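You operate a simulated robot arm through the tools that you are given. There is no shell and no other tool.

The job below is to be done with a simulated robot arm. You get a single attempt, and the scene is never put back.

## Task
Put things in order on the cleaning bench. At the end: the bottle marked still stands where the clip label reading fruit stood; the blue drip spout (marked "3") stands where the grey cell stood; the clip label reading fruit stands where the green brush (marked "MUD") stood; the green brush is on the paint tray; the grey cell from the cleaning bench stands where the bottle marked still stood; whatever was shut is shut again. Leave all else as you found it, and nothing knocked over. Set down upright: green brush.
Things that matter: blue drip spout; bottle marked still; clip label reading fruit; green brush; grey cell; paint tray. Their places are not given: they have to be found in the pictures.

It is judged by the outcome, as a careful person would: the job done as asked, and still so three seconds after it is handed in. It fails if anything else is knocked over, pushed out of place, dropped, spilled or broken.

## Robot
A 6-joint arm with a two-finger parallel gripper, fixed in place. Base frame: the origin is on the floor under the middle of its stand, x ahead of it, y to its left, z up; the work surface is at about z = 560. Lengths are in mm, angles in rad, forces in N, time in s.
With the tool pointing down near the work surface it reaches from about 100 to 640 mm from the base axis. Its first joint turns from -1.152 to 1.152 rad. Payload 2.9 kg.
Tool frame: the origin (TCP) lies between the finger pads and is the grasp point; the fingertips stand 30 mm ahead of it; z points along the fingers, y is the line along which they close. Largest opening 110 mm; finger width 20, thickness 10; the body of the gripper, 48 by 112 mm, starts 55 mm behind the TCP.
Orientation is that of the tool frame in the base frame, as [roll, pitch, yaw] about the fixed x, y, z axes, in that order (R = Rz(yaw) Ry(pitch) Rx(roll)). With the fingers straight down and closing along the base's y, the tool's x points along the base's -x, its y along +y and its z along -z.

## Interface
- The arm moves only by the tool nudge_tool. Its argument "deltas" is a list of rows, each an object (a shift or turn left out is 0, a gripper value left out holds the last) with "offset": the shift along the tool's x, y, z in mm, a list of three; "turn": the turn, a rotation vector about the tool's x, y, z in rad, a list of three; "gripper": the gripper command, from -1 (shut) to 1 (fully open), values between in proportion. In form: [{"offset": [dx, dy, dz], "turn": [rx, ry, rz], "gripper": gripper}, ...]. A call has 1 to 20 rows; each row shifts and turns the commanded pose from where the row before left it, along the tool's axes as they then stand. A row lasts 0.2 s, in which the tool goes at most 50 mm and 0.15 rad; a call with a longer step from one row to the next is refused whole, and so is a gripper value outside its range. A pose out of reach is approached as far as the arm can. The call stops where the force on the tool passes 40 N (or 10 N more than at its start, if that is more) or the arm is blocked; 0.2 s more then pass. The fingers move at their own pace (about 108 mm/s each) and stop on an object; they squeeze with about 37 N. The grip force told is the motor's: it shows also when the fingers shut on nothing. Time passes only in rows, and 0.2 s behind the last, so rows that do not move let the fingers close. It gives the time, the measured TCP pose, the force on the tool (base axes), the opening and the grip force at its end, in the units of the frame above (readings bear some noise), with the torque about the TCP (base axes, N m) and any sound that the robot's microphone picked up.
- Cameras (640 x 400 px; columns grow to the right, rows downward): "scene" is fixed at [75.7, 437.7, 1378.8]; the picture's right is [-0.73, -0.68, 0.00], its down [-0.48, 0.53, -0.70] and it looks along [0.47, -0.51, -0.71] (base axes); focal length 327 px, centre (320, 200). "wrist" rides on the gripper at [72, 17, -103] in the tool frame; the picture's right is [-0.23, 0.97, 0.00], its down [-0.76, -0.18, -0.62] and it looks along [-0.61, -0.14, 0.78] (tool axes); focal length 222 px, centre (320, 200).
- grab_frame(camera): a new picture of that camera. It takes no simulated time.
- locate(camera, pixels): there is no depth. For up to 12 entries [column, row, z] of the newest picture of that camera ("zoom" is the newest enlarged one), the place [x, y] in the base frame at which the ray of that pixel passes the height z, good to about 2 mm, but the place of the scene camera against the robot may be out by one fixed shift of up to 12 mm in any direction. It takes no simulated time.
- enlarge(camera, box): a new picture of the part [left, top, right, bottom] of that camera's present view, enlarged. It takes no simulated time.
- finish_job(): hands the job in; it is judged then, once.

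Open the gripper and draw the arm clear of the work before you hand the job in, unless the task says otherwise.

The tools are called after ">>>" by a JSON object that holds its "fn" and its "kwargs". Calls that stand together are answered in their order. nudge_tool: Moves the arm, as the interface text tells. Its arguments: {"type":"object","properties":{"deltas":{"type":"array","items":{"type":"object","properties":{"offset":{"type":"array","items":{"type":"number"}},"turn":{"type":"array","items":{"type":"number"}},"gripper":{"type":"number"}}}}},"required":["deltas"]} The other tools are called the same way: grab_frame (camera) takes a picture; locate (camera, pixels) gives the place at which the rays of pixels pass given heights; enlarge (camera, box) takes an enlarged picture of a part of a camera's view; finish_job () hands the job in.

At the start:

```text
time: 0.0
tool_pos: [317.1, -400.5, 911.5]
tcp_rot: [-3.14, 0.0, -3.14]
force: [-0.4, -0.5, 0.1]
moment: [-0.01, 0.02, 0.0]
opening: 110.3
finger_force: 0.0
```

scene: 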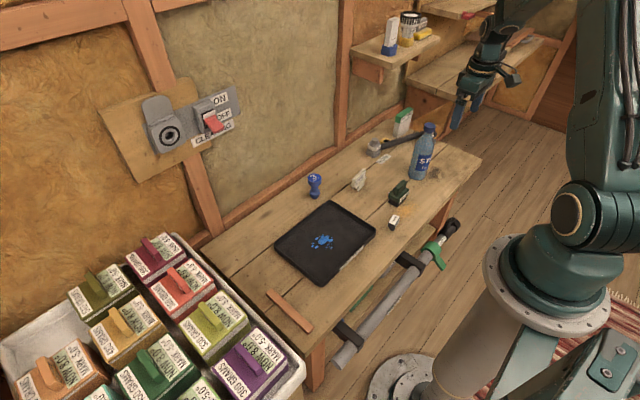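
wrist: 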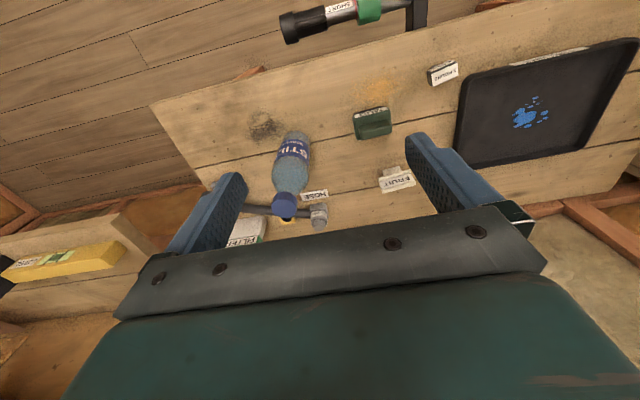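

The first pictures show the bench with a bottle around (422,152), a blue spout (314,185), the paint tray (325,242) and several small items. I enlarge the key areas to identify each one.

>>> {"fn": "enlarge", "kwargs": {"camera": "scene", "box": [290, 90, 490, 240]}}

>>> {"fn": "enlarge", "kwargs": {"camera": "wrist", "box": [220, 40, 480, 240]}}

>>> {"fn": "enlarge", "kwargs": {"camera": "scene", "box": [200, 160, 460, 380]}}

```text
2.67 times, centred on (390, 165) of scene
```

zoom: 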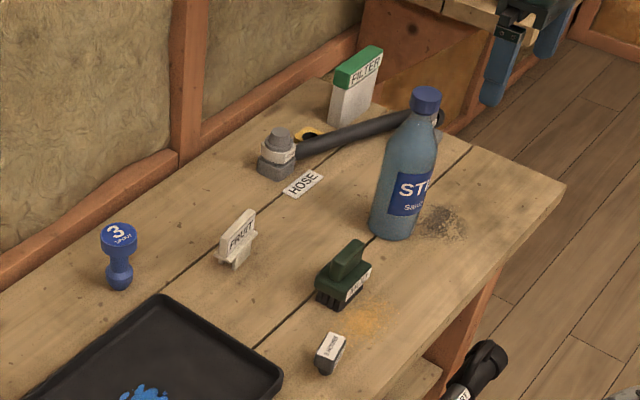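

```text
2.00 times, centred on (350, 140) of wrist
```

zoom: 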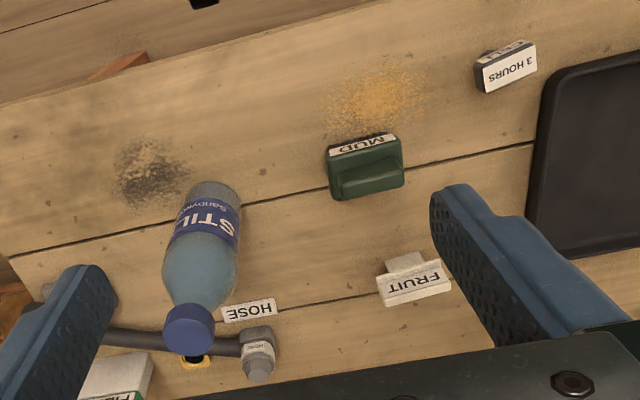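

```text
1.82 times, centred on (330, 270) of scene
```

zoom: 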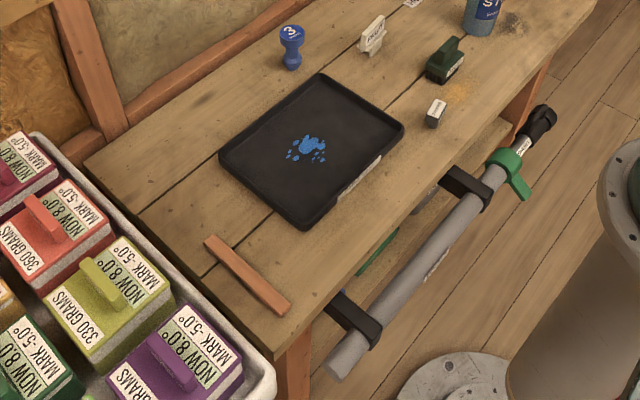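

I can identify them all: the bottle STILL, the FRUIT clip, the MUD brush, the grey "3 HOURS" cell, the blue "3" spout and the tray. I get rough positions from both cameras.

>>> {"fn": "locate", "kwargs": {"camera": "wrist", "pixels": [[297, 137, 560], [372, 122, 590], [396, 180, 580], [442, 74, 575], [455, 165, 560], [640, 40, 560], [480, 75, 560], [150, 103, 560], [315, 195, 560], [320, 215, 580]]}}

>>> {"fn": "locate", "kwargs": {"camera": "scene", "pixels": [[314, 195, 560], [417, 177, 560], [398, 200, 560], [392, 228, 560], [358, 188, 560], [329, 201, 560], [375, 237, 560], [274, 247, 560], [319, 285, 560], [322, 242, 560], [375, 150, 560], [290, 310, 560]]}}

```text
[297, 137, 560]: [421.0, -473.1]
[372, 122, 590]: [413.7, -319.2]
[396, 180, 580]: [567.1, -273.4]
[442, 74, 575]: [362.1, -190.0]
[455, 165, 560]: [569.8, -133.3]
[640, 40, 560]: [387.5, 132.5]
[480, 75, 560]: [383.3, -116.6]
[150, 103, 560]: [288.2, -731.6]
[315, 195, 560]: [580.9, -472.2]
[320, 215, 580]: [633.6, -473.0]
```

```text
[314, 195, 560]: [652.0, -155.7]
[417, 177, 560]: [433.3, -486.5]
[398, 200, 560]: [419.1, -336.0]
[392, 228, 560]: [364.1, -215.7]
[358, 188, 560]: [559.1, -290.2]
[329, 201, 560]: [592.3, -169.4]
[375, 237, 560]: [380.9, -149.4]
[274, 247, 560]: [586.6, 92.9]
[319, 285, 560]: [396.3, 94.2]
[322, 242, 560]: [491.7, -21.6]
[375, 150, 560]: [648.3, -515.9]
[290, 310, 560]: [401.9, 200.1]
```

Some targets are far out (the spout is about 670 mm from the axis, the bottle about 640). I move the open gripper in the air towards the middle of the bench for a better wrist view.

>>> {"fn": "nudge_tool", "kwargs": {"deltas": [{"offset": [0, 45, 0]}, {"offset": [0, 45, 0]}, {"offset": [0, 45, 0]}, {"offset": [0, 45, 0]}, {"offset": [10, 45, 0]}, {"offset": [20, 0, 0]}]}}

>>> {"fn": "grab_frame", "kwargs": {"camera": "wrist"}}

>>> {"fn": "grab_frame", "kwargs": {"camera": "scene"}}

```text
time: 1.4
tool_pos: [284.2, -174.4, 912.8]
tcp_rot: [3.14, 0.001, -3.14]
force: [0.0, 0.4, 0.2]
moment: [-0.01, 0.0, -0.04]
opening: 109.9
finger_force: 0.0
```

```text
taken
```

wrist: 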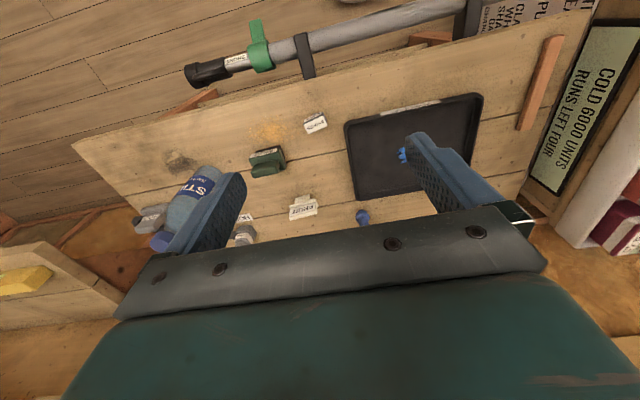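

```text
taken
```

scene: 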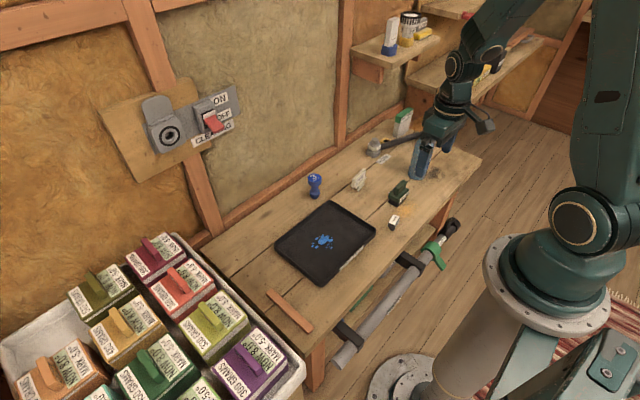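

The wrist now sees most items: brush (267,160), cell (315,123), clip (303,207), spout partly at (362,216). I enlarge it for precise positions.

>>> {"fn": "enlarge", "kwargs": {"camera": "wrist", "box": [220, 90, 400, 240]}}

```text
2.67 times, centred on (310, 165) of wrist
```

zoom: 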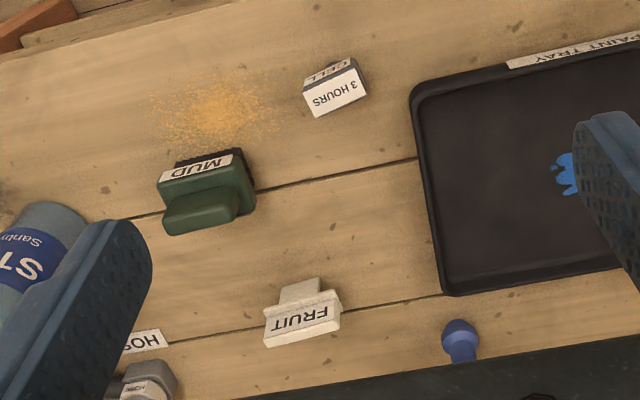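

The brush is next to be inspected; I move to about (300, -320, 770), still well above everything, for a closer look at the brush, clip and cell.

>>> {"fn": "nudge_tool", "kwargs": {"deltas": [{"offset": [0, -40, 25]}, {"offset": [0, -40, 30]}, {"offset": [0, -40, 30]}, {"offset": [-5, -26, 30]}, {"offset": [-10, 0, 27]}, {"offset": [0, 0, 0]}]}}

>>> {"fn": "grab_frame", "kwargs": {"camera": "wrist"}}

>>> {"fn": "grab_frame", "kwargs": {"camera": "scene"}}

```text
time: 2.8
tool_pos: [299.3, -320.5, 770.4]
tcp_rot: [-3.14, 0.001, -3.141]
force: [0.3, 0.3, 0.2]
moment: [-0.04, 0.03, -0.03]
opening: 110.1
finger_force: 0.0
```

```text
taken
```

wrist: 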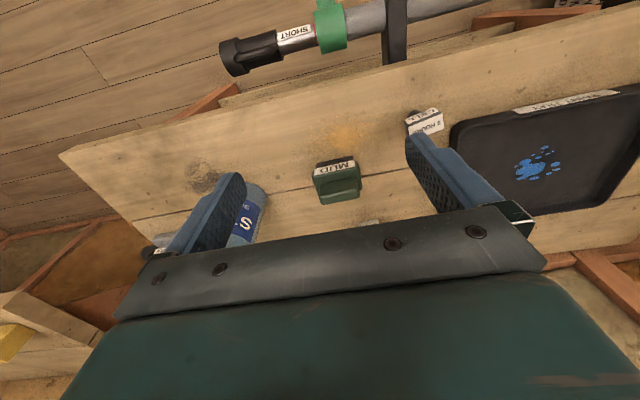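

```text
taken
```

scene: 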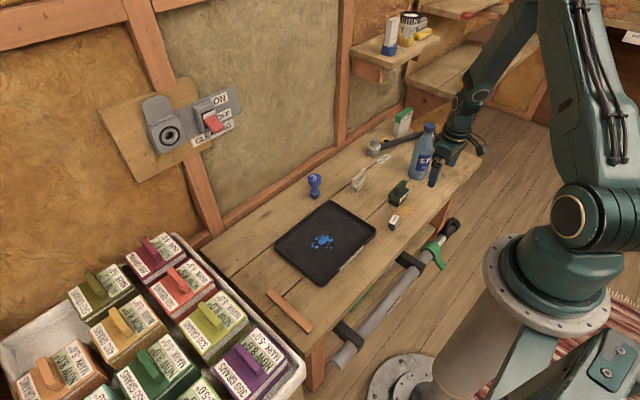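

The brush sits at about (338,180) and the cell at (425,122). I enlarge both for edges.

>>> {"fn": "enlarge", "kwargs": {"camera": "wrist", "box": [290, 130, 386, 220]}}

```text
4.44 times, centred on (338, 175) of wrist
```

zoom: 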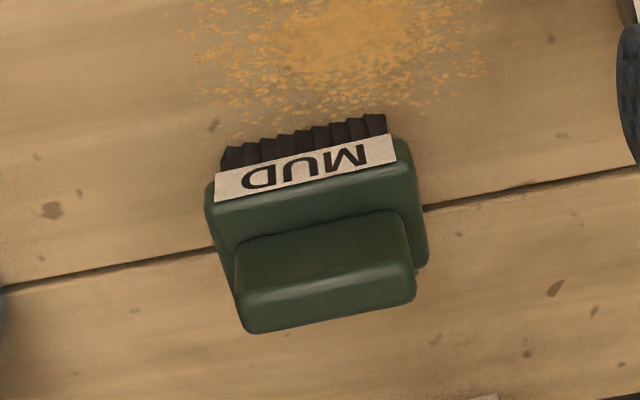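

I locate the brush's bristle tips, body and handle corners at candidate heights, to find its yaw and size.

>>> {"fn": "locate", "kwargs": {"camera": "zoom", "pixels": [[226, 152, 560], [384, 118, 560], [212, 205, 590], [412, 165, 590], [424, 262, 585], [240, 250, 610], [402, 218, 610], [412, 285, 610], [248, 320, 610], [240, 250, 600], [402, 218, 600], [412, 285, 600]]}}

>>> {"fn": "enlarge", "kwargs": {"camera": "scene", "box": [360, 170, 440, 220]}}

```text
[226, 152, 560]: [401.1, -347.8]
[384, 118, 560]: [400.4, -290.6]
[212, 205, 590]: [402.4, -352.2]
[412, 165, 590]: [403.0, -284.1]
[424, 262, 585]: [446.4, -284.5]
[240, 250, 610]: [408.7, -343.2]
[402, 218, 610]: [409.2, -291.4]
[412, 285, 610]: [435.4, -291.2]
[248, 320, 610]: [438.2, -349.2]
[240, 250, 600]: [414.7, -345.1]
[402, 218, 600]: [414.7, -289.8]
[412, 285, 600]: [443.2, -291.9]
```

```text
8.00 times, centred on (400, 195) of scene
```

zoom: 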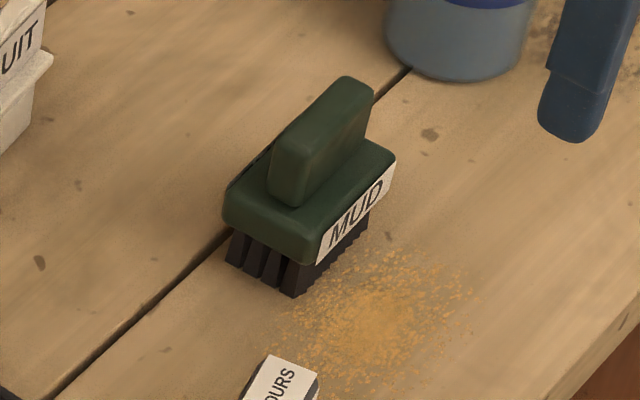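

Brush body spans roughly x 402–446, y −352 to −284, yaw about 0. I check the same bristle corner (293,296 of the zoom) with the scene camera to learn its fixed shift.

>>> {"fn": "locate", "kwargs": {"camera": "zoom", "pixels": [[293, 297, 560], [230, 264, 560], [366, 230, 560], [305, 262, 577], [225, 215, 577], [395, 185, 577], [352, 80, 610], [290, 205, 592], [460, 80, 560]]}}

>>> {"fn": "enlarge", "kwargs": {"camera": "wrist", "box": [390, 80, 486, 140]}}

```text
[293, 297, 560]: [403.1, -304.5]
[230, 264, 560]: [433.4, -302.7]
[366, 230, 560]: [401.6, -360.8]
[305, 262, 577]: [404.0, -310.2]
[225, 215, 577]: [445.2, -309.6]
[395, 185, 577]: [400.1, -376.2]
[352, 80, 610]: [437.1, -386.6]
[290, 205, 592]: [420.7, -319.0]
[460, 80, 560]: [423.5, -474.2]
```

```text
6.67 times, centred on (438, 110) of wrist
```

zoom: 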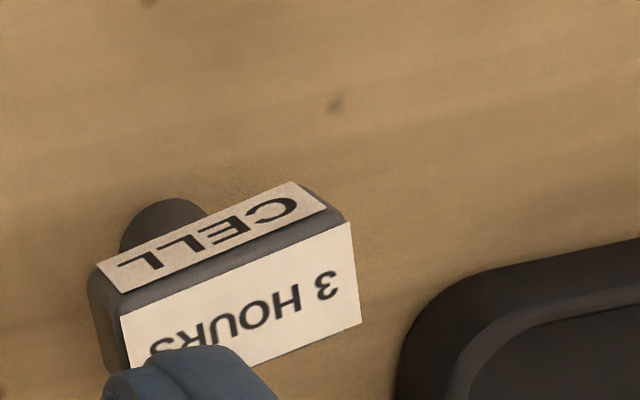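

The cell is a small box with a dark round piece at its near side. I look at it, the clip and the spout through the scene camera close-up.

>>> {"fn": "enlarge", "kwargs": {"camera": "scene", "box": [372, 205, 420, 240]}}

>>> {"fn": "enlarge", "kwargs": {"camera": "scene", "box": [335, 160, 383, 200]}}

>>> {"fn": "enlarge", "kwargs": {"camera": "scene", "box": [290, 165, 338, 205]}}

>>> {"fn": "enlarge", "kwargs": {"camera": "scene", "box": [355, 105, 485, 190]}}

```text
11.43 times, centred on (396, 222) of scene
```

zoom: 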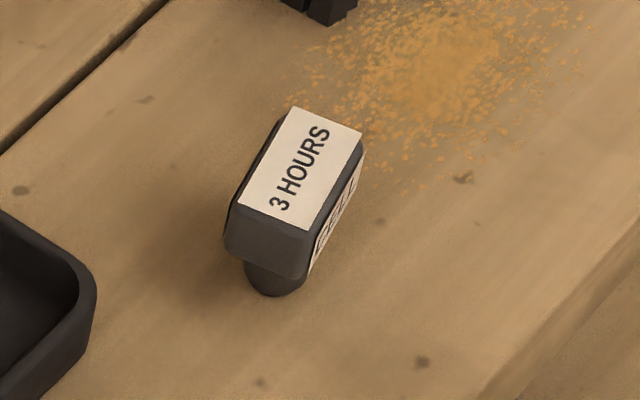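

```text
10.00 times, centred on (359, 180) of scene
```

zoom: 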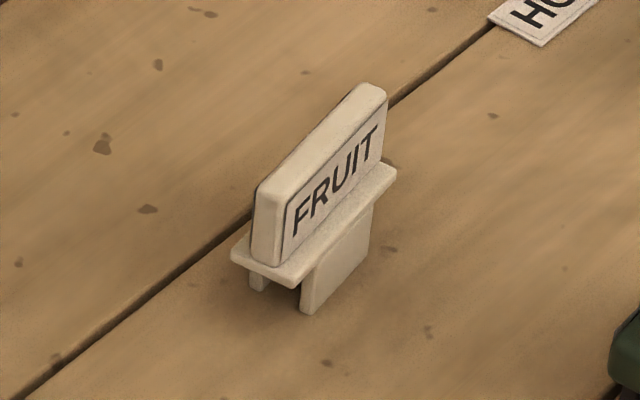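

```text
10.00 times, centred on (314, 185) of scene
```

zoom: 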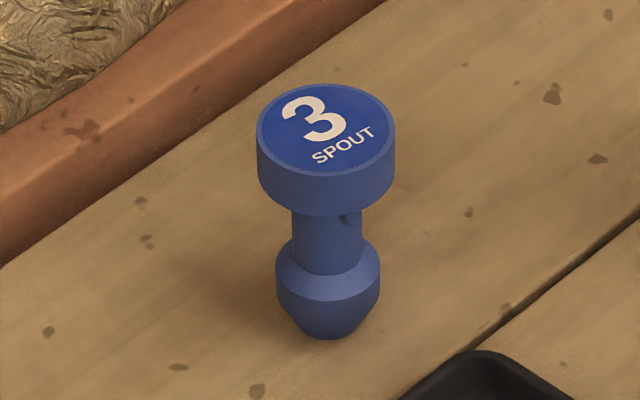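

```text
4.71 times, centred on (420, 148) of scene
```

zoom: 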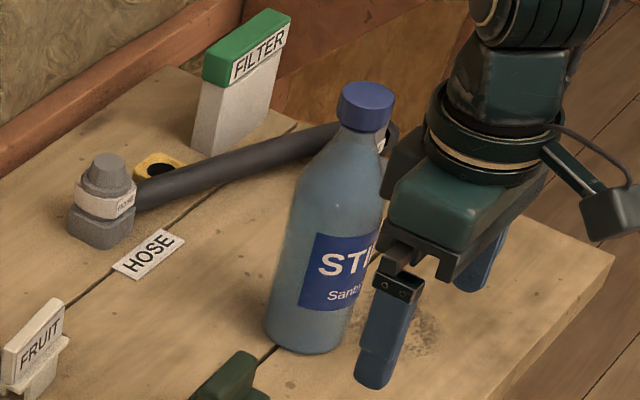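

The cell is a box on a short round foot; the clip stands on two legs; the spout is a mushroom shape with a broad head. I estimate the bottle's height and footprint from this last zoom (cap top about (367,92), base front about (308,353)).

>>> {"fn": "locate", "kwargs": {"camera": "zoom", "pixels": [[367, 92, 760], [367, 92, 780], [367, 92, 800], [367, 92, 820], [308, 353, 560], [265, 325, 560], [352, 338, 560], [100, 170, 620], [148, 253, 561], [30, 380, 570]]}}

>>> {"fn": "locate", "kwargs": {"camera": "scene", "pixels": [[282, 191.5, 560], [353, 158.5, 560], [314.5, 179.7, 645], [314.5, 179.7, 650], [314.5, 179.7, 655], [315, 197, 560], [396, 119, 560], [360, 171, 615], [395, 210.5, 600], [357, 191, 560], [230, 257, 560]]}}

```text
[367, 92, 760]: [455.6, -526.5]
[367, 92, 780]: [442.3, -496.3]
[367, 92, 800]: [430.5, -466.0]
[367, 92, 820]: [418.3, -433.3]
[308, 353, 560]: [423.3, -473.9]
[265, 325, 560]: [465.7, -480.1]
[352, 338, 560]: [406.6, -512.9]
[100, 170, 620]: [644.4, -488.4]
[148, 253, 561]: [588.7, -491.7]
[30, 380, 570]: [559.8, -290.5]
```

```text
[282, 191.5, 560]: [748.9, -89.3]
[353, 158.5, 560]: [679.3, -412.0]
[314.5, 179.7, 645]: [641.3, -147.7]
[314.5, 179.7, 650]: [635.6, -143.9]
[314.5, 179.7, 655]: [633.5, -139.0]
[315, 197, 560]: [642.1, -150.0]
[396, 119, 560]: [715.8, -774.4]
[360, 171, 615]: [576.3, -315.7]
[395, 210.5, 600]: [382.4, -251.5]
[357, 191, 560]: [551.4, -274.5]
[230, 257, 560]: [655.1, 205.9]
```

The bottle is about 68 mm wide and 225 mm tall, near (437,−483) after shift. I move high over the bench middle to (430,−230,880) so the wrist camera can see the far items (spout, clip) precisely.

>>> {"fn": "nudge_tool", "kwargs": {"deltas": [{"offset": [-25, 20, -40]}, {"offset": [-30, 30, -35]}, {"offset": [-35, 25, -20]}, {"offset": [-40, 15, -15]}, {"offset": [0, 0, 0]}]}}

>>> {"fn": "grab_frame", "kwargs": {"camera": "wrist"}}

>>> {"fn": "enlarge", "kwargs": {"camera": "wrist", "box": [230, 0, 420, 230]}}

```text
refused: row 1 steps farther than a row can; nothing moved
```

```text
taken
```

wrist: 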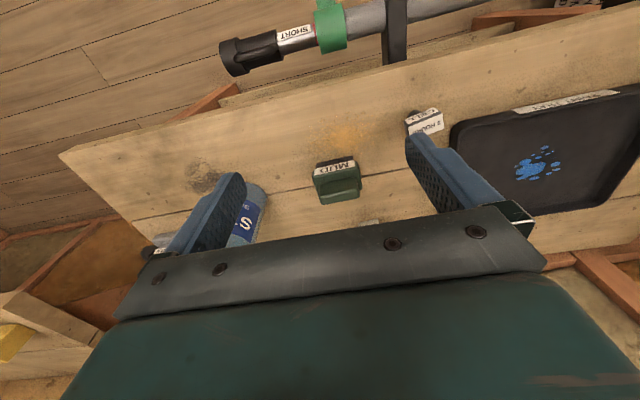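

```text
1.74 times, centred on (325, 115) of wrist
```

zoom: 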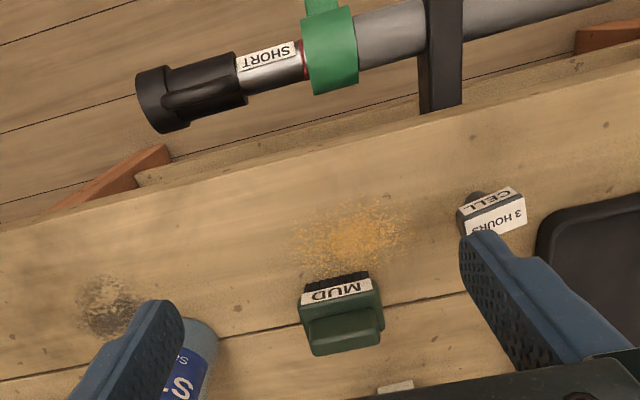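

The first row was slightly over the 50 mm limit and was refused, so nothing moved. I repeat the same move in smaller rows.

>>> {"fn": "nudge_tool", "kwargs": {"deltas": [{"offset": [-15, 10, -40]}, {"offset": [-25, 20, -35]}, {"offset": [-30, 25, -20]}, {"offset": [-30, 20, -15]}, {"offset": [-30, 15, 0]}, {"offset": [0, 0, 0]}]}}

>>> {"fn": "grab_frame", "kwargs": {"camera": "wrist"}}

>>> {"fn": "enlarge", "kwargs": {"camera": "wrist", "box": [230, 0, 420, 230]}}

```text
time: 4.2
tool_pos: [432.7, -231.3, 879.8]
tcp_rot: [3.14, -0.001, -3.141]
force: [-1.0, 0.3, -0.4]
moment: [0.03, 0.01, -0.02]
opening: 110.1
finger_force: 0.1
```

```text
taken
```

wrist: 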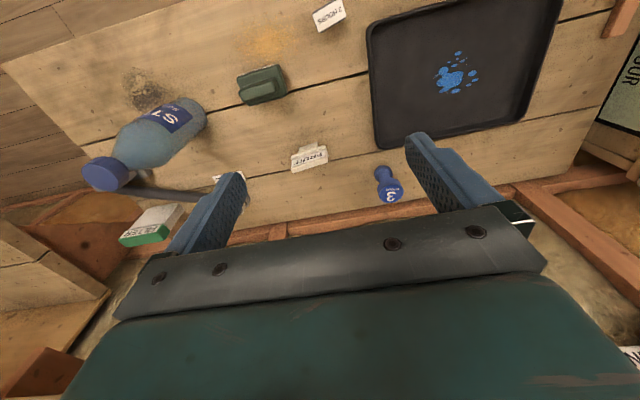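

```text
1.74 times, centred on (325, 115) of wrist
```

zoom: 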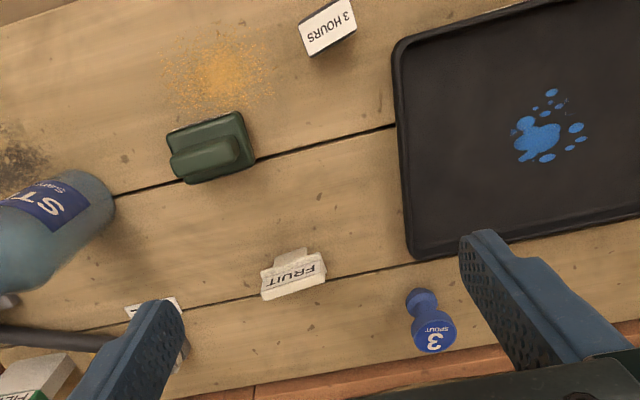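

This view shows everything: cell (328,15), brush (262,85), clip (309,157), spout (388,185), tray, bottle base near (195,115). I enlarge each and locate in turn.

>>> {"fn": "enlarge", "kwargs": {"camera": "wrist", "box": [360, 150, 424, 210]}}

>>> {"fn": "enlarge", "kwargs": {"camera": "wrist", "box": [280, 130, 344, 180]}}

>>> {"fn": "enlarge", "kwargs": {"camera": "wrist", "box": [60, 60, 240, 210]}}

>>> {"fn": "enlarge", "kwargs": {"camera": "wrist", "box": [296, 0, 360, 40]}}

```text
6.67 times, centred on (392, 180) of wrist
```

zoom: 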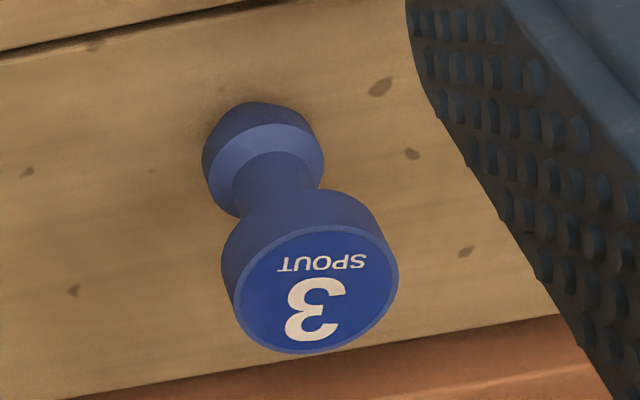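

```text
8.00 times, centred on (312, 155) of wrist
```

zoom: 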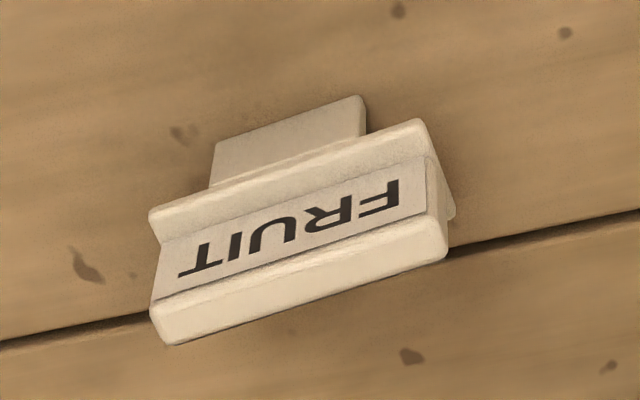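

```text
2.67 times, centred on (150, 135) of wrist
```

zoom: 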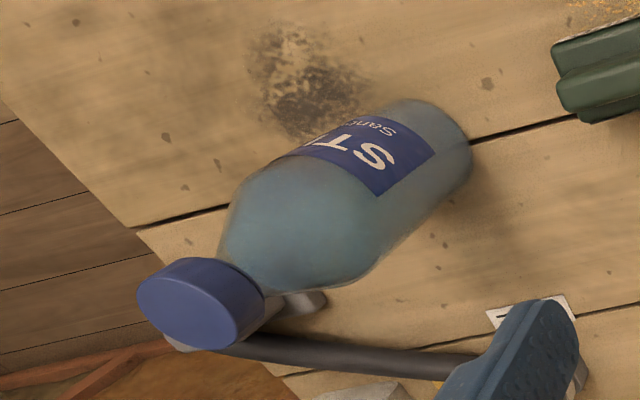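

```text
10.00 times, centred on (328, 20) of wrist
```

zoom: 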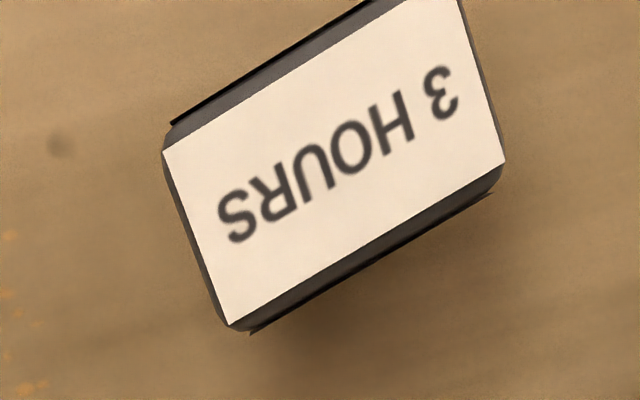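

I locate the spout top and base, the clip's feet and top edge, and the cell's corners in the wrist picture.

>>> {"fn": "locate", "kwargs": {"camera": "wrist", "pixels": [[391.2, 193.5, 640], [391.2, 193.5, 650], [382.2, 169.5, 560], [383.5, 173.7, 575], [299.25, 147.75, 560], [317, 142.1, 560], [291, 167.75, 615], [326, 156.6, 615], [293.5, 172.9, 615], [327.9, 162.1, 615], [291, 167.75, 605], [326, 156.6, 605]]}}

>>> {"fn": "locate", "kwargs": {"camera": "wrist", "pixels": [[312.5, 15.2, 590], [318.8, 32.5, 590], [346.3, 16.3, 590], [329.4, 15.75, 600], [180, 97.9, 560], [195, 102, 560], [204.4, 112.5, 560], [207, 121.9, 560], [99.4, 176.2, 780], [99.4, 176.2, 790], [329.4, 15.75, 585], [99.4, 176.2, 770]]}}

```text
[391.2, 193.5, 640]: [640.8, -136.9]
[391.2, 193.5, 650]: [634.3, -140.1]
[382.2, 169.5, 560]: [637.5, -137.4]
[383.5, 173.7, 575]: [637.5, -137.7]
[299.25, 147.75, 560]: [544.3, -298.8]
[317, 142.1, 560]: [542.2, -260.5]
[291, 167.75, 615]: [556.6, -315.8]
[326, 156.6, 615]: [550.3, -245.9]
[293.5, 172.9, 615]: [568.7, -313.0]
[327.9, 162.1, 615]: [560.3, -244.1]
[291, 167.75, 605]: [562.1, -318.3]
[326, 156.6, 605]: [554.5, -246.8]
```

```text
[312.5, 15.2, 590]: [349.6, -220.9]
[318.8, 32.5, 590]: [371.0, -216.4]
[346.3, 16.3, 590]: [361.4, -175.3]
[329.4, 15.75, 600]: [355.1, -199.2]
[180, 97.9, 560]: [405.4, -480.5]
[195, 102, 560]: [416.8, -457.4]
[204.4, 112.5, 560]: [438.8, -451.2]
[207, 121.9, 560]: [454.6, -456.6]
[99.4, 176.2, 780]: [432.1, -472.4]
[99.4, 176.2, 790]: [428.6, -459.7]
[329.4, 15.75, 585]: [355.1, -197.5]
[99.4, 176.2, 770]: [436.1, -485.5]
```

Positions so far: spout (638,−138), clip (558,−280), cell (355,−198, yaw≈0.23), bottle (437,−484.5) radius ≈33.5. I now look again at the brush and tray from this pose to pin heights by parallax.

>>> {"fn": "enlarge", "kwargs": {"camera": "wrist", "box": [224, 50, 304, 110]}}

>>> {"fn": "enlarge", "kwargs": {"camera": "wrist", "box": [350, 0, 570, 160]}}

```text
6.67 times, centred on (264, 80) of wrist
```

zoom: 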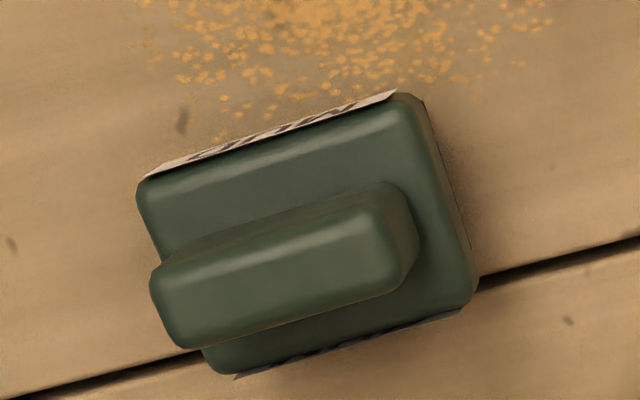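

```text
2.50 times, centred on (460, 80) of wrist
```

zoom: 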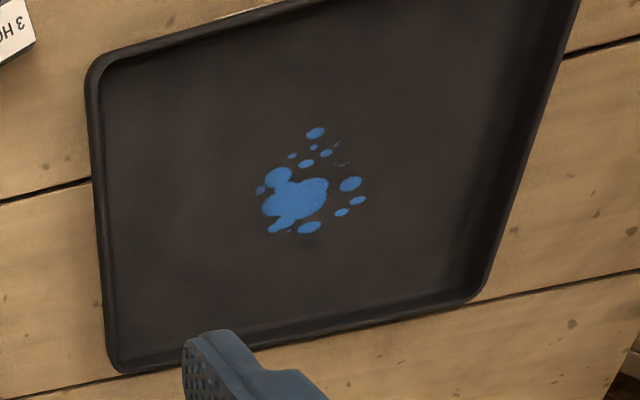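

I locate the brush's top-face corners and handle centre, plus the tray's inner corners and paint extents.

>>> {"fn": "locate", "kwargs": {"camera": "wrist", "pixels": [[237, 77, 590], [276.75, 64.55, 590], [287.7, 93.5, 590], [248.25, 105.8, 590], [237, 77, 600], [276.75, 64.55, 600], [287.7, 93.5, 600], [248.25, 105.8, 600], [258, 90.2, 620], [258, 90.2, 610], [258, 90.2, 630]]}}

>>> {"fn": "locate", "kwargs": {"camera": "zoom", "pixels": [[105, 75, 565], [125, 345, 565], [470, 285, 565], [258, 190, 563], [280, 170, 563], [315, 125, 563], [366, 185, 563], [310, 232, 563], [85, 65, 575], [120, 372, 575], [490, 290, 575], [580, 0, 575]]}}

```text
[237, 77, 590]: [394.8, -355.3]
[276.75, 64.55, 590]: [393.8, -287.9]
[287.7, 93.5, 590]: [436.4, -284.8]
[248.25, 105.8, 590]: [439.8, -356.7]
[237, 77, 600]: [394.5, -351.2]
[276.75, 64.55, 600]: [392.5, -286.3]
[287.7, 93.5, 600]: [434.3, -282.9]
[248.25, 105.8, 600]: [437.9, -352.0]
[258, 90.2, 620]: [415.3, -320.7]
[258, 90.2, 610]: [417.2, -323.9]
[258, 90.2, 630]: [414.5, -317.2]
```

```text
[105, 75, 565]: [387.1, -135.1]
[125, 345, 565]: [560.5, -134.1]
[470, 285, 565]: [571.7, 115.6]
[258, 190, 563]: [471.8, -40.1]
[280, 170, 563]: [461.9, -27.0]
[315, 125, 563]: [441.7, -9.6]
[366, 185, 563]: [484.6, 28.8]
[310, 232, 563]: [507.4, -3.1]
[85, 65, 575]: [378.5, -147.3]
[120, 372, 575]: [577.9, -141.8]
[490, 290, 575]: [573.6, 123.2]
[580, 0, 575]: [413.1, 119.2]
```

Refined: brush body centre (416,−317.5), body z ≈580–602, handle top ≈625; tray interior about x 387–562, y −135 to 115, with paint at y −40 to 29. I move above the brush at z≈700 first.

>>> {"fn": "nudge_tool", "kwargs": {"deltas": [{"offset": [5, -30, 35]}, {"offset": [6, -30, 35]}, {"offset": [6, -26, 40]}, {"offset": [0, 0, 40]}, {"offset": [0, 0, 30]}, {"offset": [0, 0, 0]}]}}

>>> {"fn": "grab_frame", "kwargs": {"camera": "wrist"}}

>>> {"fn": "grab_frame", "kwargs": {"camera": "scene"}}

```text
time: 5.6
tool_pos: [412.2, -317.7, 698.8]
tcp_rot: [3.14, 0.001, 3.141]
force: [0.2, -0.3, 0.0]
moment: [0.0, 0.02, 0.01]
opening: 110.0
finger_force: 0.1
```

```text
taken
```

wrist: 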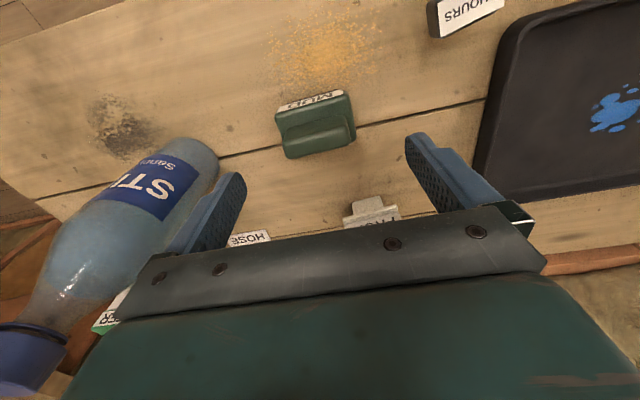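

```text
taken
```

scene: 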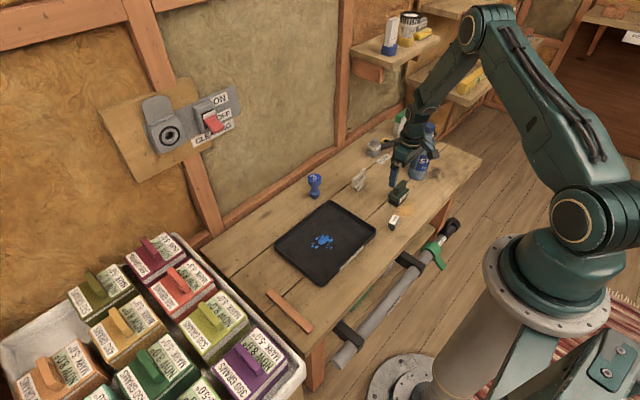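

The brush is at about (315,125) between the fingers' lines. I zoom to confirm its centre from this closer pose.

>>> {"fn": "enlarge", "kwargs": {"camera": "wrist", "box": [260, 75, 372, 175]}}

```text
4.00 times, centred on (316, 125) of wrist
```

zoom: 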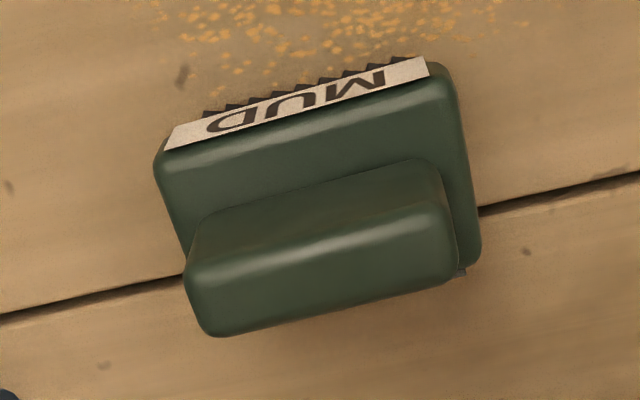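

>>> {"fn": "locate", "kwargs": {"camera": "zoom", "pixels": [[158, 160, 602], [440, 70, 602], [478, 255, 602], [185, 265, 625], [435, 200, 625], [452, 275, 625], [215, 330, 625], [320, 265, 625], [320, 265, 630], [320, 265, 620]]}}

```text
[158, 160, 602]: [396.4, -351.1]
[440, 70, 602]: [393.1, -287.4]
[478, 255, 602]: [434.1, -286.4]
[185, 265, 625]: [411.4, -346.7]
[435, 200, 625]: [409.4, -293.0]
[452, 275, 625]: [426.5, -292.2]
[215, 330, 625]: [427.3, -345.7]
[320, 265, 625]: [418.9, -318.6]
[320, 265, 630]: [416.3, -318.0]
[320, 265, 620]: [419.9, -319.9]
```

The brush centre confirms at (416,−318.5). I descend to TCP z≈609 with the fingers open astride the body's ends.

>>> {"fn": "nudge_tool", "kwargs": {"deltas": [{"offset": [-2, -1, 35]}, {"offset": [0, 0, 30]}, {"offset": [0, 0, 15]}, {"offset": [0, 0, 10]}, {"offset": [0, 0, 0]}]}}

>>> {"fn": "grab_frame", "kwargs": {"camera": "wrist"}}

>>> {"fn": "enlarge", "kwargs": {"camera": "scene", "box": [350, 140, 450, 220]}}

```text
time: 6.8
tool_pos: [417.7, -316.7, 609.1]
tcp_rot: [3.14, 0.0, 3.141]
force: [0.0, 0.5, -1.1]
moment: [-0.03, 0.0, 0.05]
opening: 109.8
finger_force: 0.0
```

```text
taken
```

wrist: 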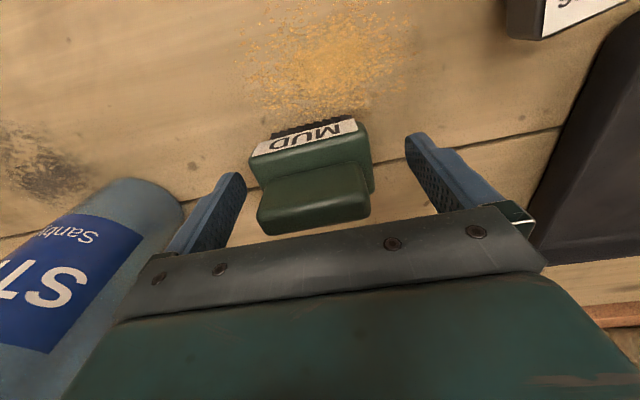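

```text
5.00 times, centred on (400, 180) of scene
```

zoom: 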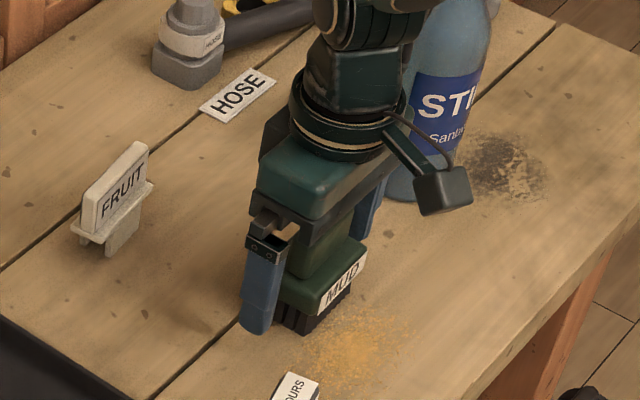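

The fingers straddle the brush body evenly. I close the gripper and let it settle.

>>> {"fn": "nudge_tool", "kwargs": {"deltas": [{"gripper": -1}, {"gripper": -1}, {"gripper": -1}, {"gripper": -1}]}}

>>> {"fn": "grab_frame", "kwargs": {"camera": "wrist"}}

```text
time: 7.8
tool_pos: [416.8, -316.9, 611.0]
tcp_rot: [3.141, 0.001, -3.141]
force: [1.2, -0.7, -0.3]
moment: [-0.1, -0.03, 0.04]
opening: 69.5
finger_force: 36.8
```

```text
taken
```

wrist: 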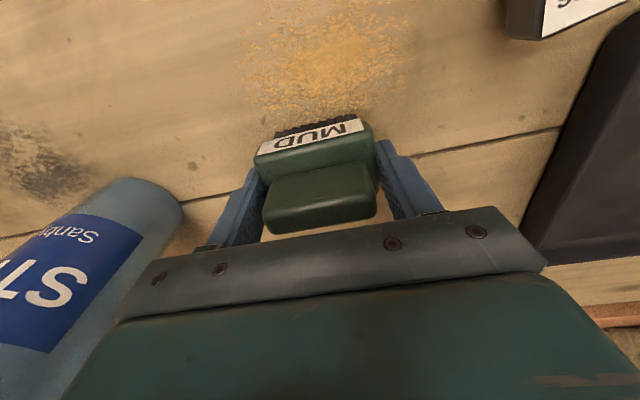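

The brush is held (opening 69.5, 36.8 N). I lift it 80 mm and carry it over the tray's clear −y side to about (475,−88).

>>> {"fn": "nudge_tool", "kwargs": {"deltas": [{"offset": [0, 0, -20]}, {"offset": [0, 0, -30]}, {"offset": [0, 0, -30]}, {"offset": [-12, 45, 0]}, {"offset": [-12, 46, 0]}, {"offset": [-12, 46, 0]}, {"offset": [-12, 46, 0]}, {"offset": [-10, 46, 0]}, {"offset": [0, 0, 0]}]}}

>>> {"fn": "grab_frame", "kwargs": {"camera": "wrist"}}

>>> {"fn": "grab_frame", "kwargs": {"camera": "scene"}}

```text
time: 9.8
tool_pos: [477.1, -87.7, 692.8]
tcp_rot: [-3.14, 0.0, -3.141]
force: [0.2, 0.2, -1.8]
moment: [0.02, 0.0, -0.01]
opening: 69.5
finger_force: 37.4
```

```text
taken
```

wrist: 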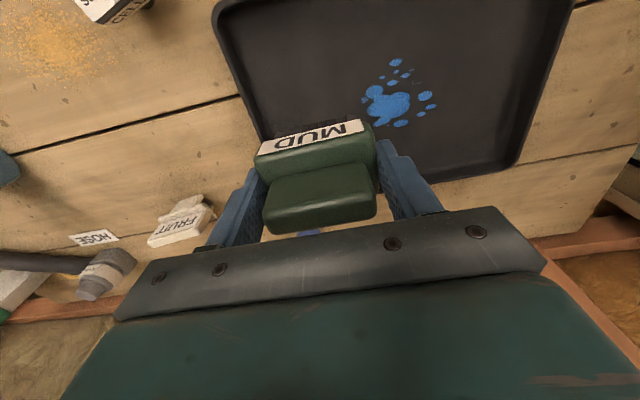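

```text
taken
```

scene: 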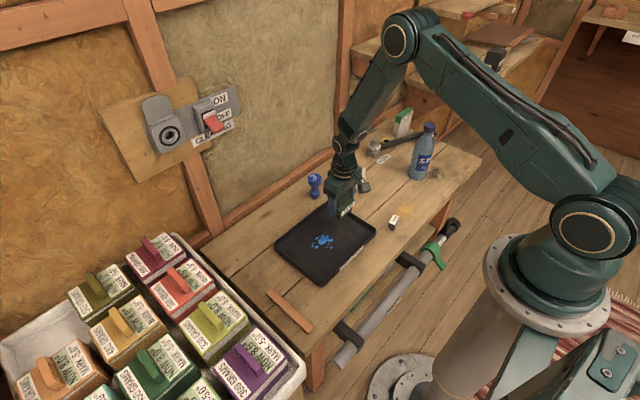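

The brush is level in the grip above the tray. I check the tray's −y edge (pixel ~(245,95)) and paint edge (365,115) against the planned spot before lowering.

>>> {"fn": "locate", "kwargs": {"camera": "wrist", "pixels": [[240, 95, 575], [252, 92, 565], [365, 118, 563], [363, 95, 563], [395, 60, 563], [400, 125, 563], [258, 152, 600], [372, 130, 600], [515, 165, 575]]}}

```text
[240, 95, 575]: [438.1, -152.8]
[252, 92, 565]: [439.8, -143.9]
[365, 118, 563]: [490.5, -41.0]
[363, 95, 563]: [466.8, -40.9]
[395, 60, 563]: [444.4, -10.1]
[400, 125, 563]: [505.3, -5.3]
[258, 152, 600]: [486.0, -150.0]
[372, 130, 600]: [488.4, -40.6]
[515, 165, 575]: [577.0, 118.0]
```

Clear band is y −142 to −41, so I aim at y≈−91. I lower to just above the tray floor.

>>> {"fn": "nudge_tool", "kwargs": {"deltas": [{"offset": [0, -3, 30]}, {"offset": [0, 0, 25]}, {"offset": [0, 0, 15]}, {"offset": [0, 0, 3]}, {"offset": [0, 0, 0]}]}}

>>> {"fn": "enlarge", "kwargs": {"camera": "scene", "box": [290, 160, 410, 260]}}

```text
time: 11.0
tool_pos: [475.0, -91.6, 617.1]
tcp_rot: [-3.141, 0.0, -3.141]
force: [0.1, 0.5, -1.3]
moment: [0.03, -0.02, 0.01]
opening: 69.4
finger_force: 36.9
```

```text
4.00 times, centred on (350, 210) of scene
```

zoom: 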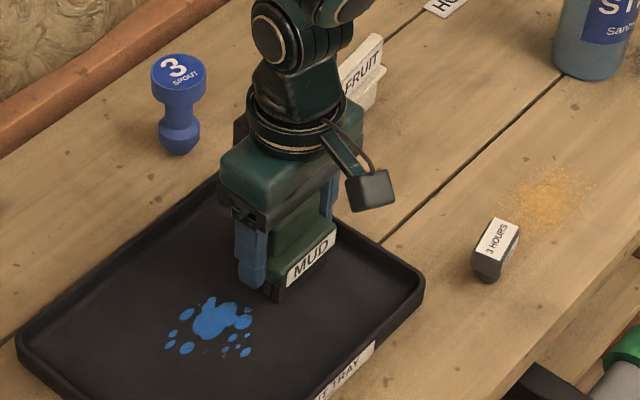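

The brush is just above the tray floor and clear of the paint. I lower in 1–2 mm steps until contact force shows.

>>> {"fn": "nudge_tool", "kwargs": {"deltas": [{"offset": [0, 0, 1]}, {"offset": [0, 0, 1]}, {"offset": [0, 0, 1]}, {"offset": [0, 0, 0]}]}}

```text
time: 12.0
tool_pos: [474.3, -92.1, 615.8]
tcp_rot: [-3.141, -0.001, 3.14]
force: [-8.6, -0.3, 31.0]
moment: [0.1, 0.48, 0.14]
opening: 69.5
finger_force: 37.3
```

Contact: 31 N upward at z≈615. I ease back 1 mm and open the fingers partially (to ~90 mm) to release the brush.

>>> {"fn": "nudge_tool", "kwargs": {"deltas": [{"offset": [0, 0, -1]}, {"offset": [0, 0, 0]}]}}

>>> {"fn": "nudge_tool", "kwargs": {"deltas": [{"gripper": 0.64}, {"gripper": 0.64}, {"gripper": 0.64}]}}

>>> {"fn": "grab_frame", "kwargs": {"camera": "wrist"}}

>>> {"fn": "enlarge", "kwargs": {"camera": "scene", "box": [290, 160, 410, 260]}}

```text
time: 12.6
tool_pos: [474.8, -92.9, 616.6]
tcp_rot: [-3.14, 0.003, 3.141]
force: [-4.8, 1.1, 25.4]
moment: [0.05, 0.32, 0.1]
opening: 69.4
finger_force: 37.0
```

```text
time: 13.4
tool_pos: [473.3, -91.5, 614.5]
tcp_rot: [-3.14, 0.0, -3.14]
force: [-1.0, 2.0, -1.8]
moment: [0.15, 0.06, -0.06]
opening: 89.3
finger_force: 0.0
```

```text
taken
```

wrist: 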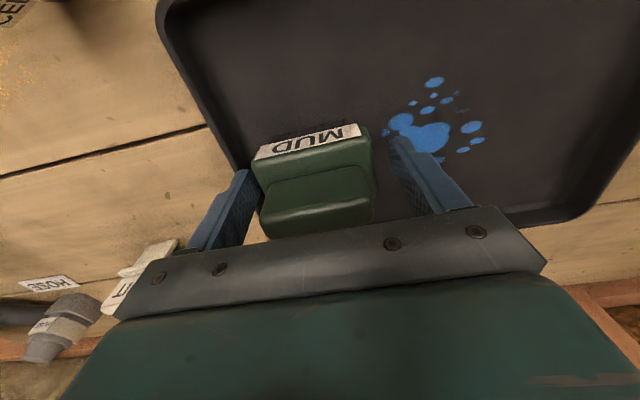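

```text
4.00 times, centred on (350, 210) of scene
```

zoom: 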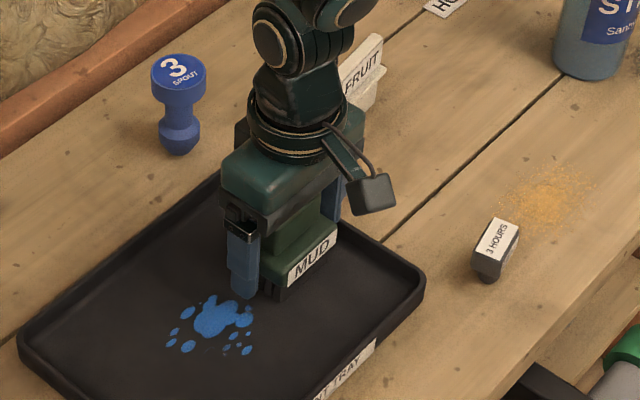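

The brush stands on the tray, released. I raise the gripper straight up and meanwhile fix the clip's height by scene-vs-wrist comparison.

>>> {"fn": "nudge_tool", "kwargs": {"deltas": [{"offset": [0, 0, -15]}, {"offset": [0, 0, -35]}, {"offset": [0, 0, -40]}, {"offset": [0, 0, -40], "gripper": 1}, {"offset": [0, 0, -40], "gripper": 1}, {"offset": [0, 0, 0]}]}}

>>> {"fn": "locate", "kwargs": {"camera": "scene", "pixels": [[355.5, 179.7, 605], [355.5, 179.7, 610], [355.5, 179.7, 615], [355.5, 179.7, 620], [355.5, 179.7, 625]]}}

>>> {"fn": "grab_frame", "kwargs": {"camera": "wrist"}}

>>> {"fn": "grab_frame", "kwargs": {"camera": "scene"}}

```text
time: 14.8
tool_pos: [474.7, -89.7, 784.5]
tcp_rot: [3.14, 0.002, -3.141]
force: [0.2, -0.4, -0.1]
moment: [-0.02, -0.02, -0.03]
opening: 109.9
finger_force: 0.1
```

```text
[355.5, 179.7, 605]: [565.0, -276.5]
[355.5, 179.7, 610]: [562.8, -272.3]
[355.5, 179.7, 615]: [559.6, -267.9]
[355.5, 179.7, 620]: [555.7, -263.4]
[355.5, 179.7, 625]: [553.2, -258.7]
```

```text
taken
```

wrist: 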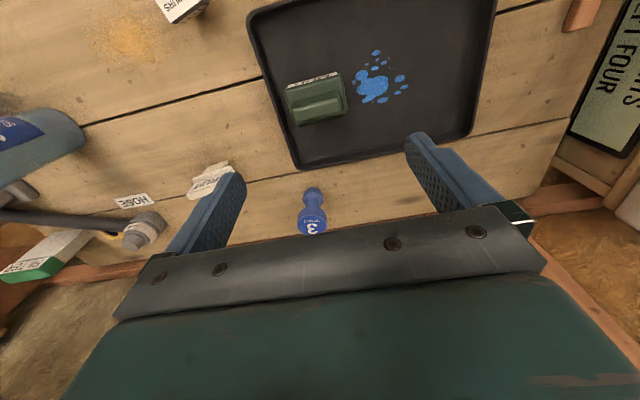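

```text
taken
```

scene: 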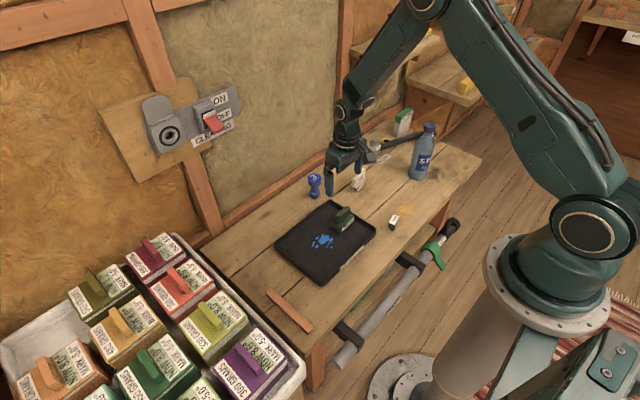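

The brush stands clean on the tray. Next the clip: refined sign centre ≈(555.5,−279), top z≈622. I move to about (520,−280,760) for a close look.

>>> {"fn": "nudge_tool", "kwargs": {"deltas": [{"offset": [-10, -45, 0]}, {"offset": [-10, -45, 0]}, {"offset": [-10, -45, 0]}, {"offset": [-10, -45, 10]}, {"offset": [-5, -10, 15]}, {"offset": [0, 0, 0]}]}}

>>> {"fn": "grab_frame", "kwargs": {"camera": "wrist"}}

>>> {"fn": "enlarge", "kwargs": {"camera": "wrist", "box": [260, 80, 400, 210]}}

```text
time: 16.2
tool_pos: [520.4, -284.4, 761.0]
tcp_rot: [3.141, 0.001, 3.141]
force: [0.1, -0.2, -0.6]
moment: [-0.02, 0.0, 0.0]
opening: 110.1
finger_force: 0.1
```

```text
taken
```

wrist: 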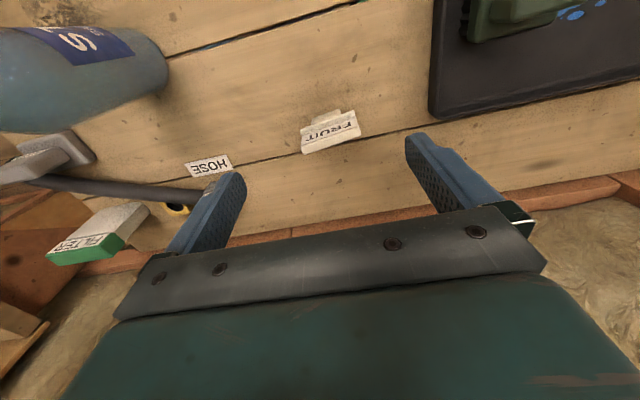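

```text
3.08 times, centred on (330, 145) of wrist
```

zoom: 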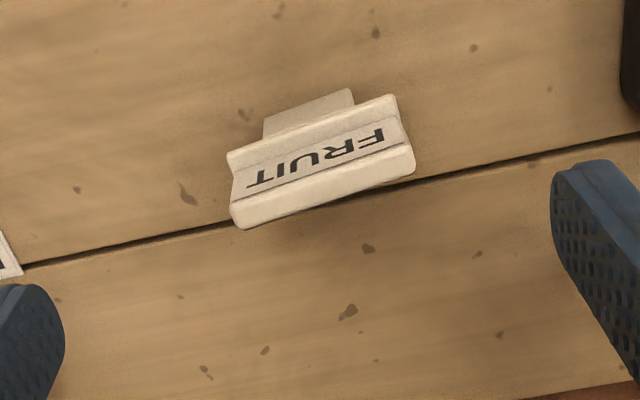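

>>> {"fn": "enlarge", "kwargs": {"camera": "wrist", "box": [295, 95, 370, 160]}}

```text
6.15 times, centred on (332, 128) of wrist
```

zoom: 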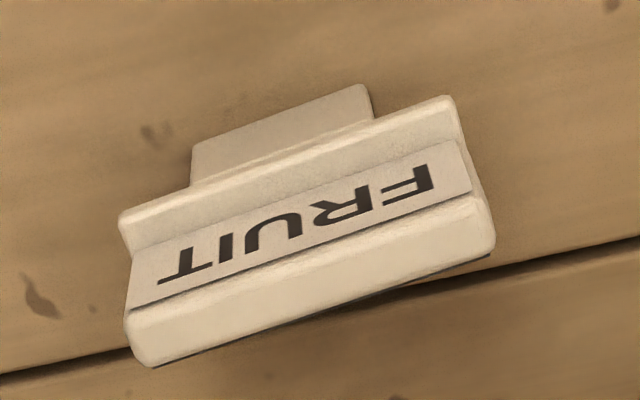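

I locate the clip's top corners, flange and foot from this close zoom.

>>> {"fn": "locate", "kwargs": {"camera": "zoom", "pixels": [[130, 312, 622], [472, 196, 622], [152, 365, 622], [493, 248, 622], [120, 222, 590], [455, 102, 590], [195, 145, 560], [365, 86, 560], [130, 312, 612], [472, 196, 612], [152, 365, 612], [493, 248, 612]]}}

```text
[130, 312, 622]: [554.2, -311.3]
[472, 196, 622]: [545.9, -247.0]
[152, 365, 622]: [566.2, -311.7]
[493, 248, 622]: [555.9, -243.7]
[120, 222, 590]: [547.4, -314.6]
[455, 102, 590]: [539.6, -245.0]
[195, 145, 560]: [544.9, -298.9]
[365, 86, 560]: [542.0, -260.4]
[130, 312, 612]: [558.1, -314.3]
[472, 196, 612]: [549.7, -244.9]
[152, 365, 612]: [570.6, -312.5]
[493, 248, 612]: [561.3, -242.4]
```

The clip's sign is centred at (555.5,−278.5), yaw ≈0.12 rad, top ≈622. I move above it at z≈690 and turn the tool by 0.12 rad to line up.

>>> {"fn": "nudge_tool", "kwargs": {"deltas": [{"offset": [-18, 3, 20]}, {"offset": [-17, 2, 25]}, {"offset": [0, 0, 25], "turn": [0, 0, -0.12]}, {"offset": [0, 0, 0]}, {"offset": [0, 0, 0]}]}}

>>> {"fn": "grab_frame", "kwargs": {"camera": "wrist"}}

>>> {"fn": "enlarge", "kwargs": {"camera": "scene", "box": [310, 120, 410, 200]}}

```text
time: 17.4
tool_pos: [553.6, -277.7, 689.0]
tcp_rot: [3.141, -0.001, -3.021]
force: [-0.3, -0.4, 0.6]
moment: [0.0, 0.01, -0.02]
opening: 109.9
finger_force: 0.1
```

```text
taken
```

wrist: 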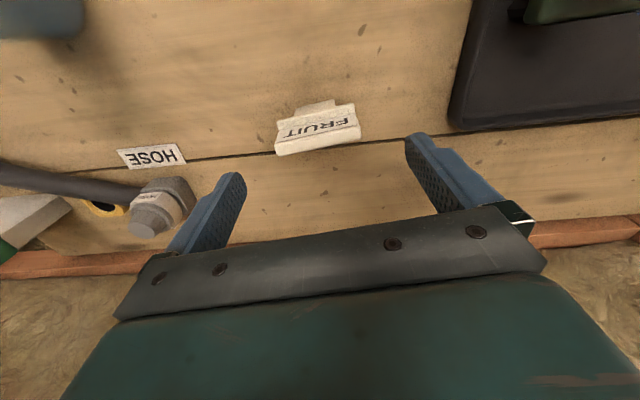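

```text
5.00 times, centred on (360, 160) of scene
```

zoom: 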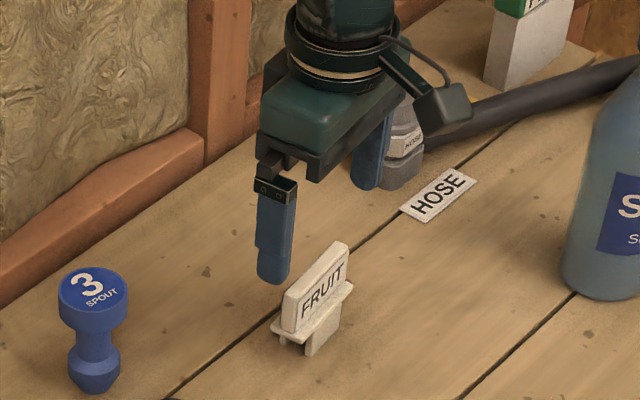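

The gripper bar and the sign look parallel. I verify the sign centre once more from this pose before descending.

>>> {"fn": "enlarge", "kwargs": {"camera": "wrist", "box": [265, 90, 370, 170]}}

```text
5.00 times, centred on (318, 130) of wrist
```

zoom: 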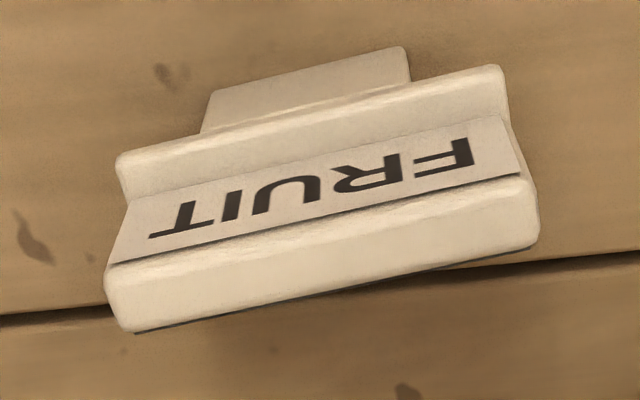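

>>> {"fn": "locate", "kwargs": {"camera": "zoom", "pixels": [[107, 265, 622], [525, 175, 622], [120, 330, 622], [540, 240, 622], [117, 160, 590], [502, 70, 590], [205, 95, 560], [405, 48, 560], [107, 265, 617], [540, 240, 617]]}}

```text
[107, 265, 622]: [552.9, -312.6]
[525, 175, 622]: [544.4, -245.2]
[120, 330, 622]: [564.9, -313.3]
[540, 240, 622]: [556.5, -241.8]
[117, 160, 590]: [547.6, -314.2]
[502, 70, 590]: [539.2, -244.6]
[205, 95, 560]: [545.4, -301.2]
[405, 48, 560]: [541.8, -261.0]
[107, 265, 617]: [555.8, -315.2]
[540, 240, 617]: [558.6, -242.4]
```

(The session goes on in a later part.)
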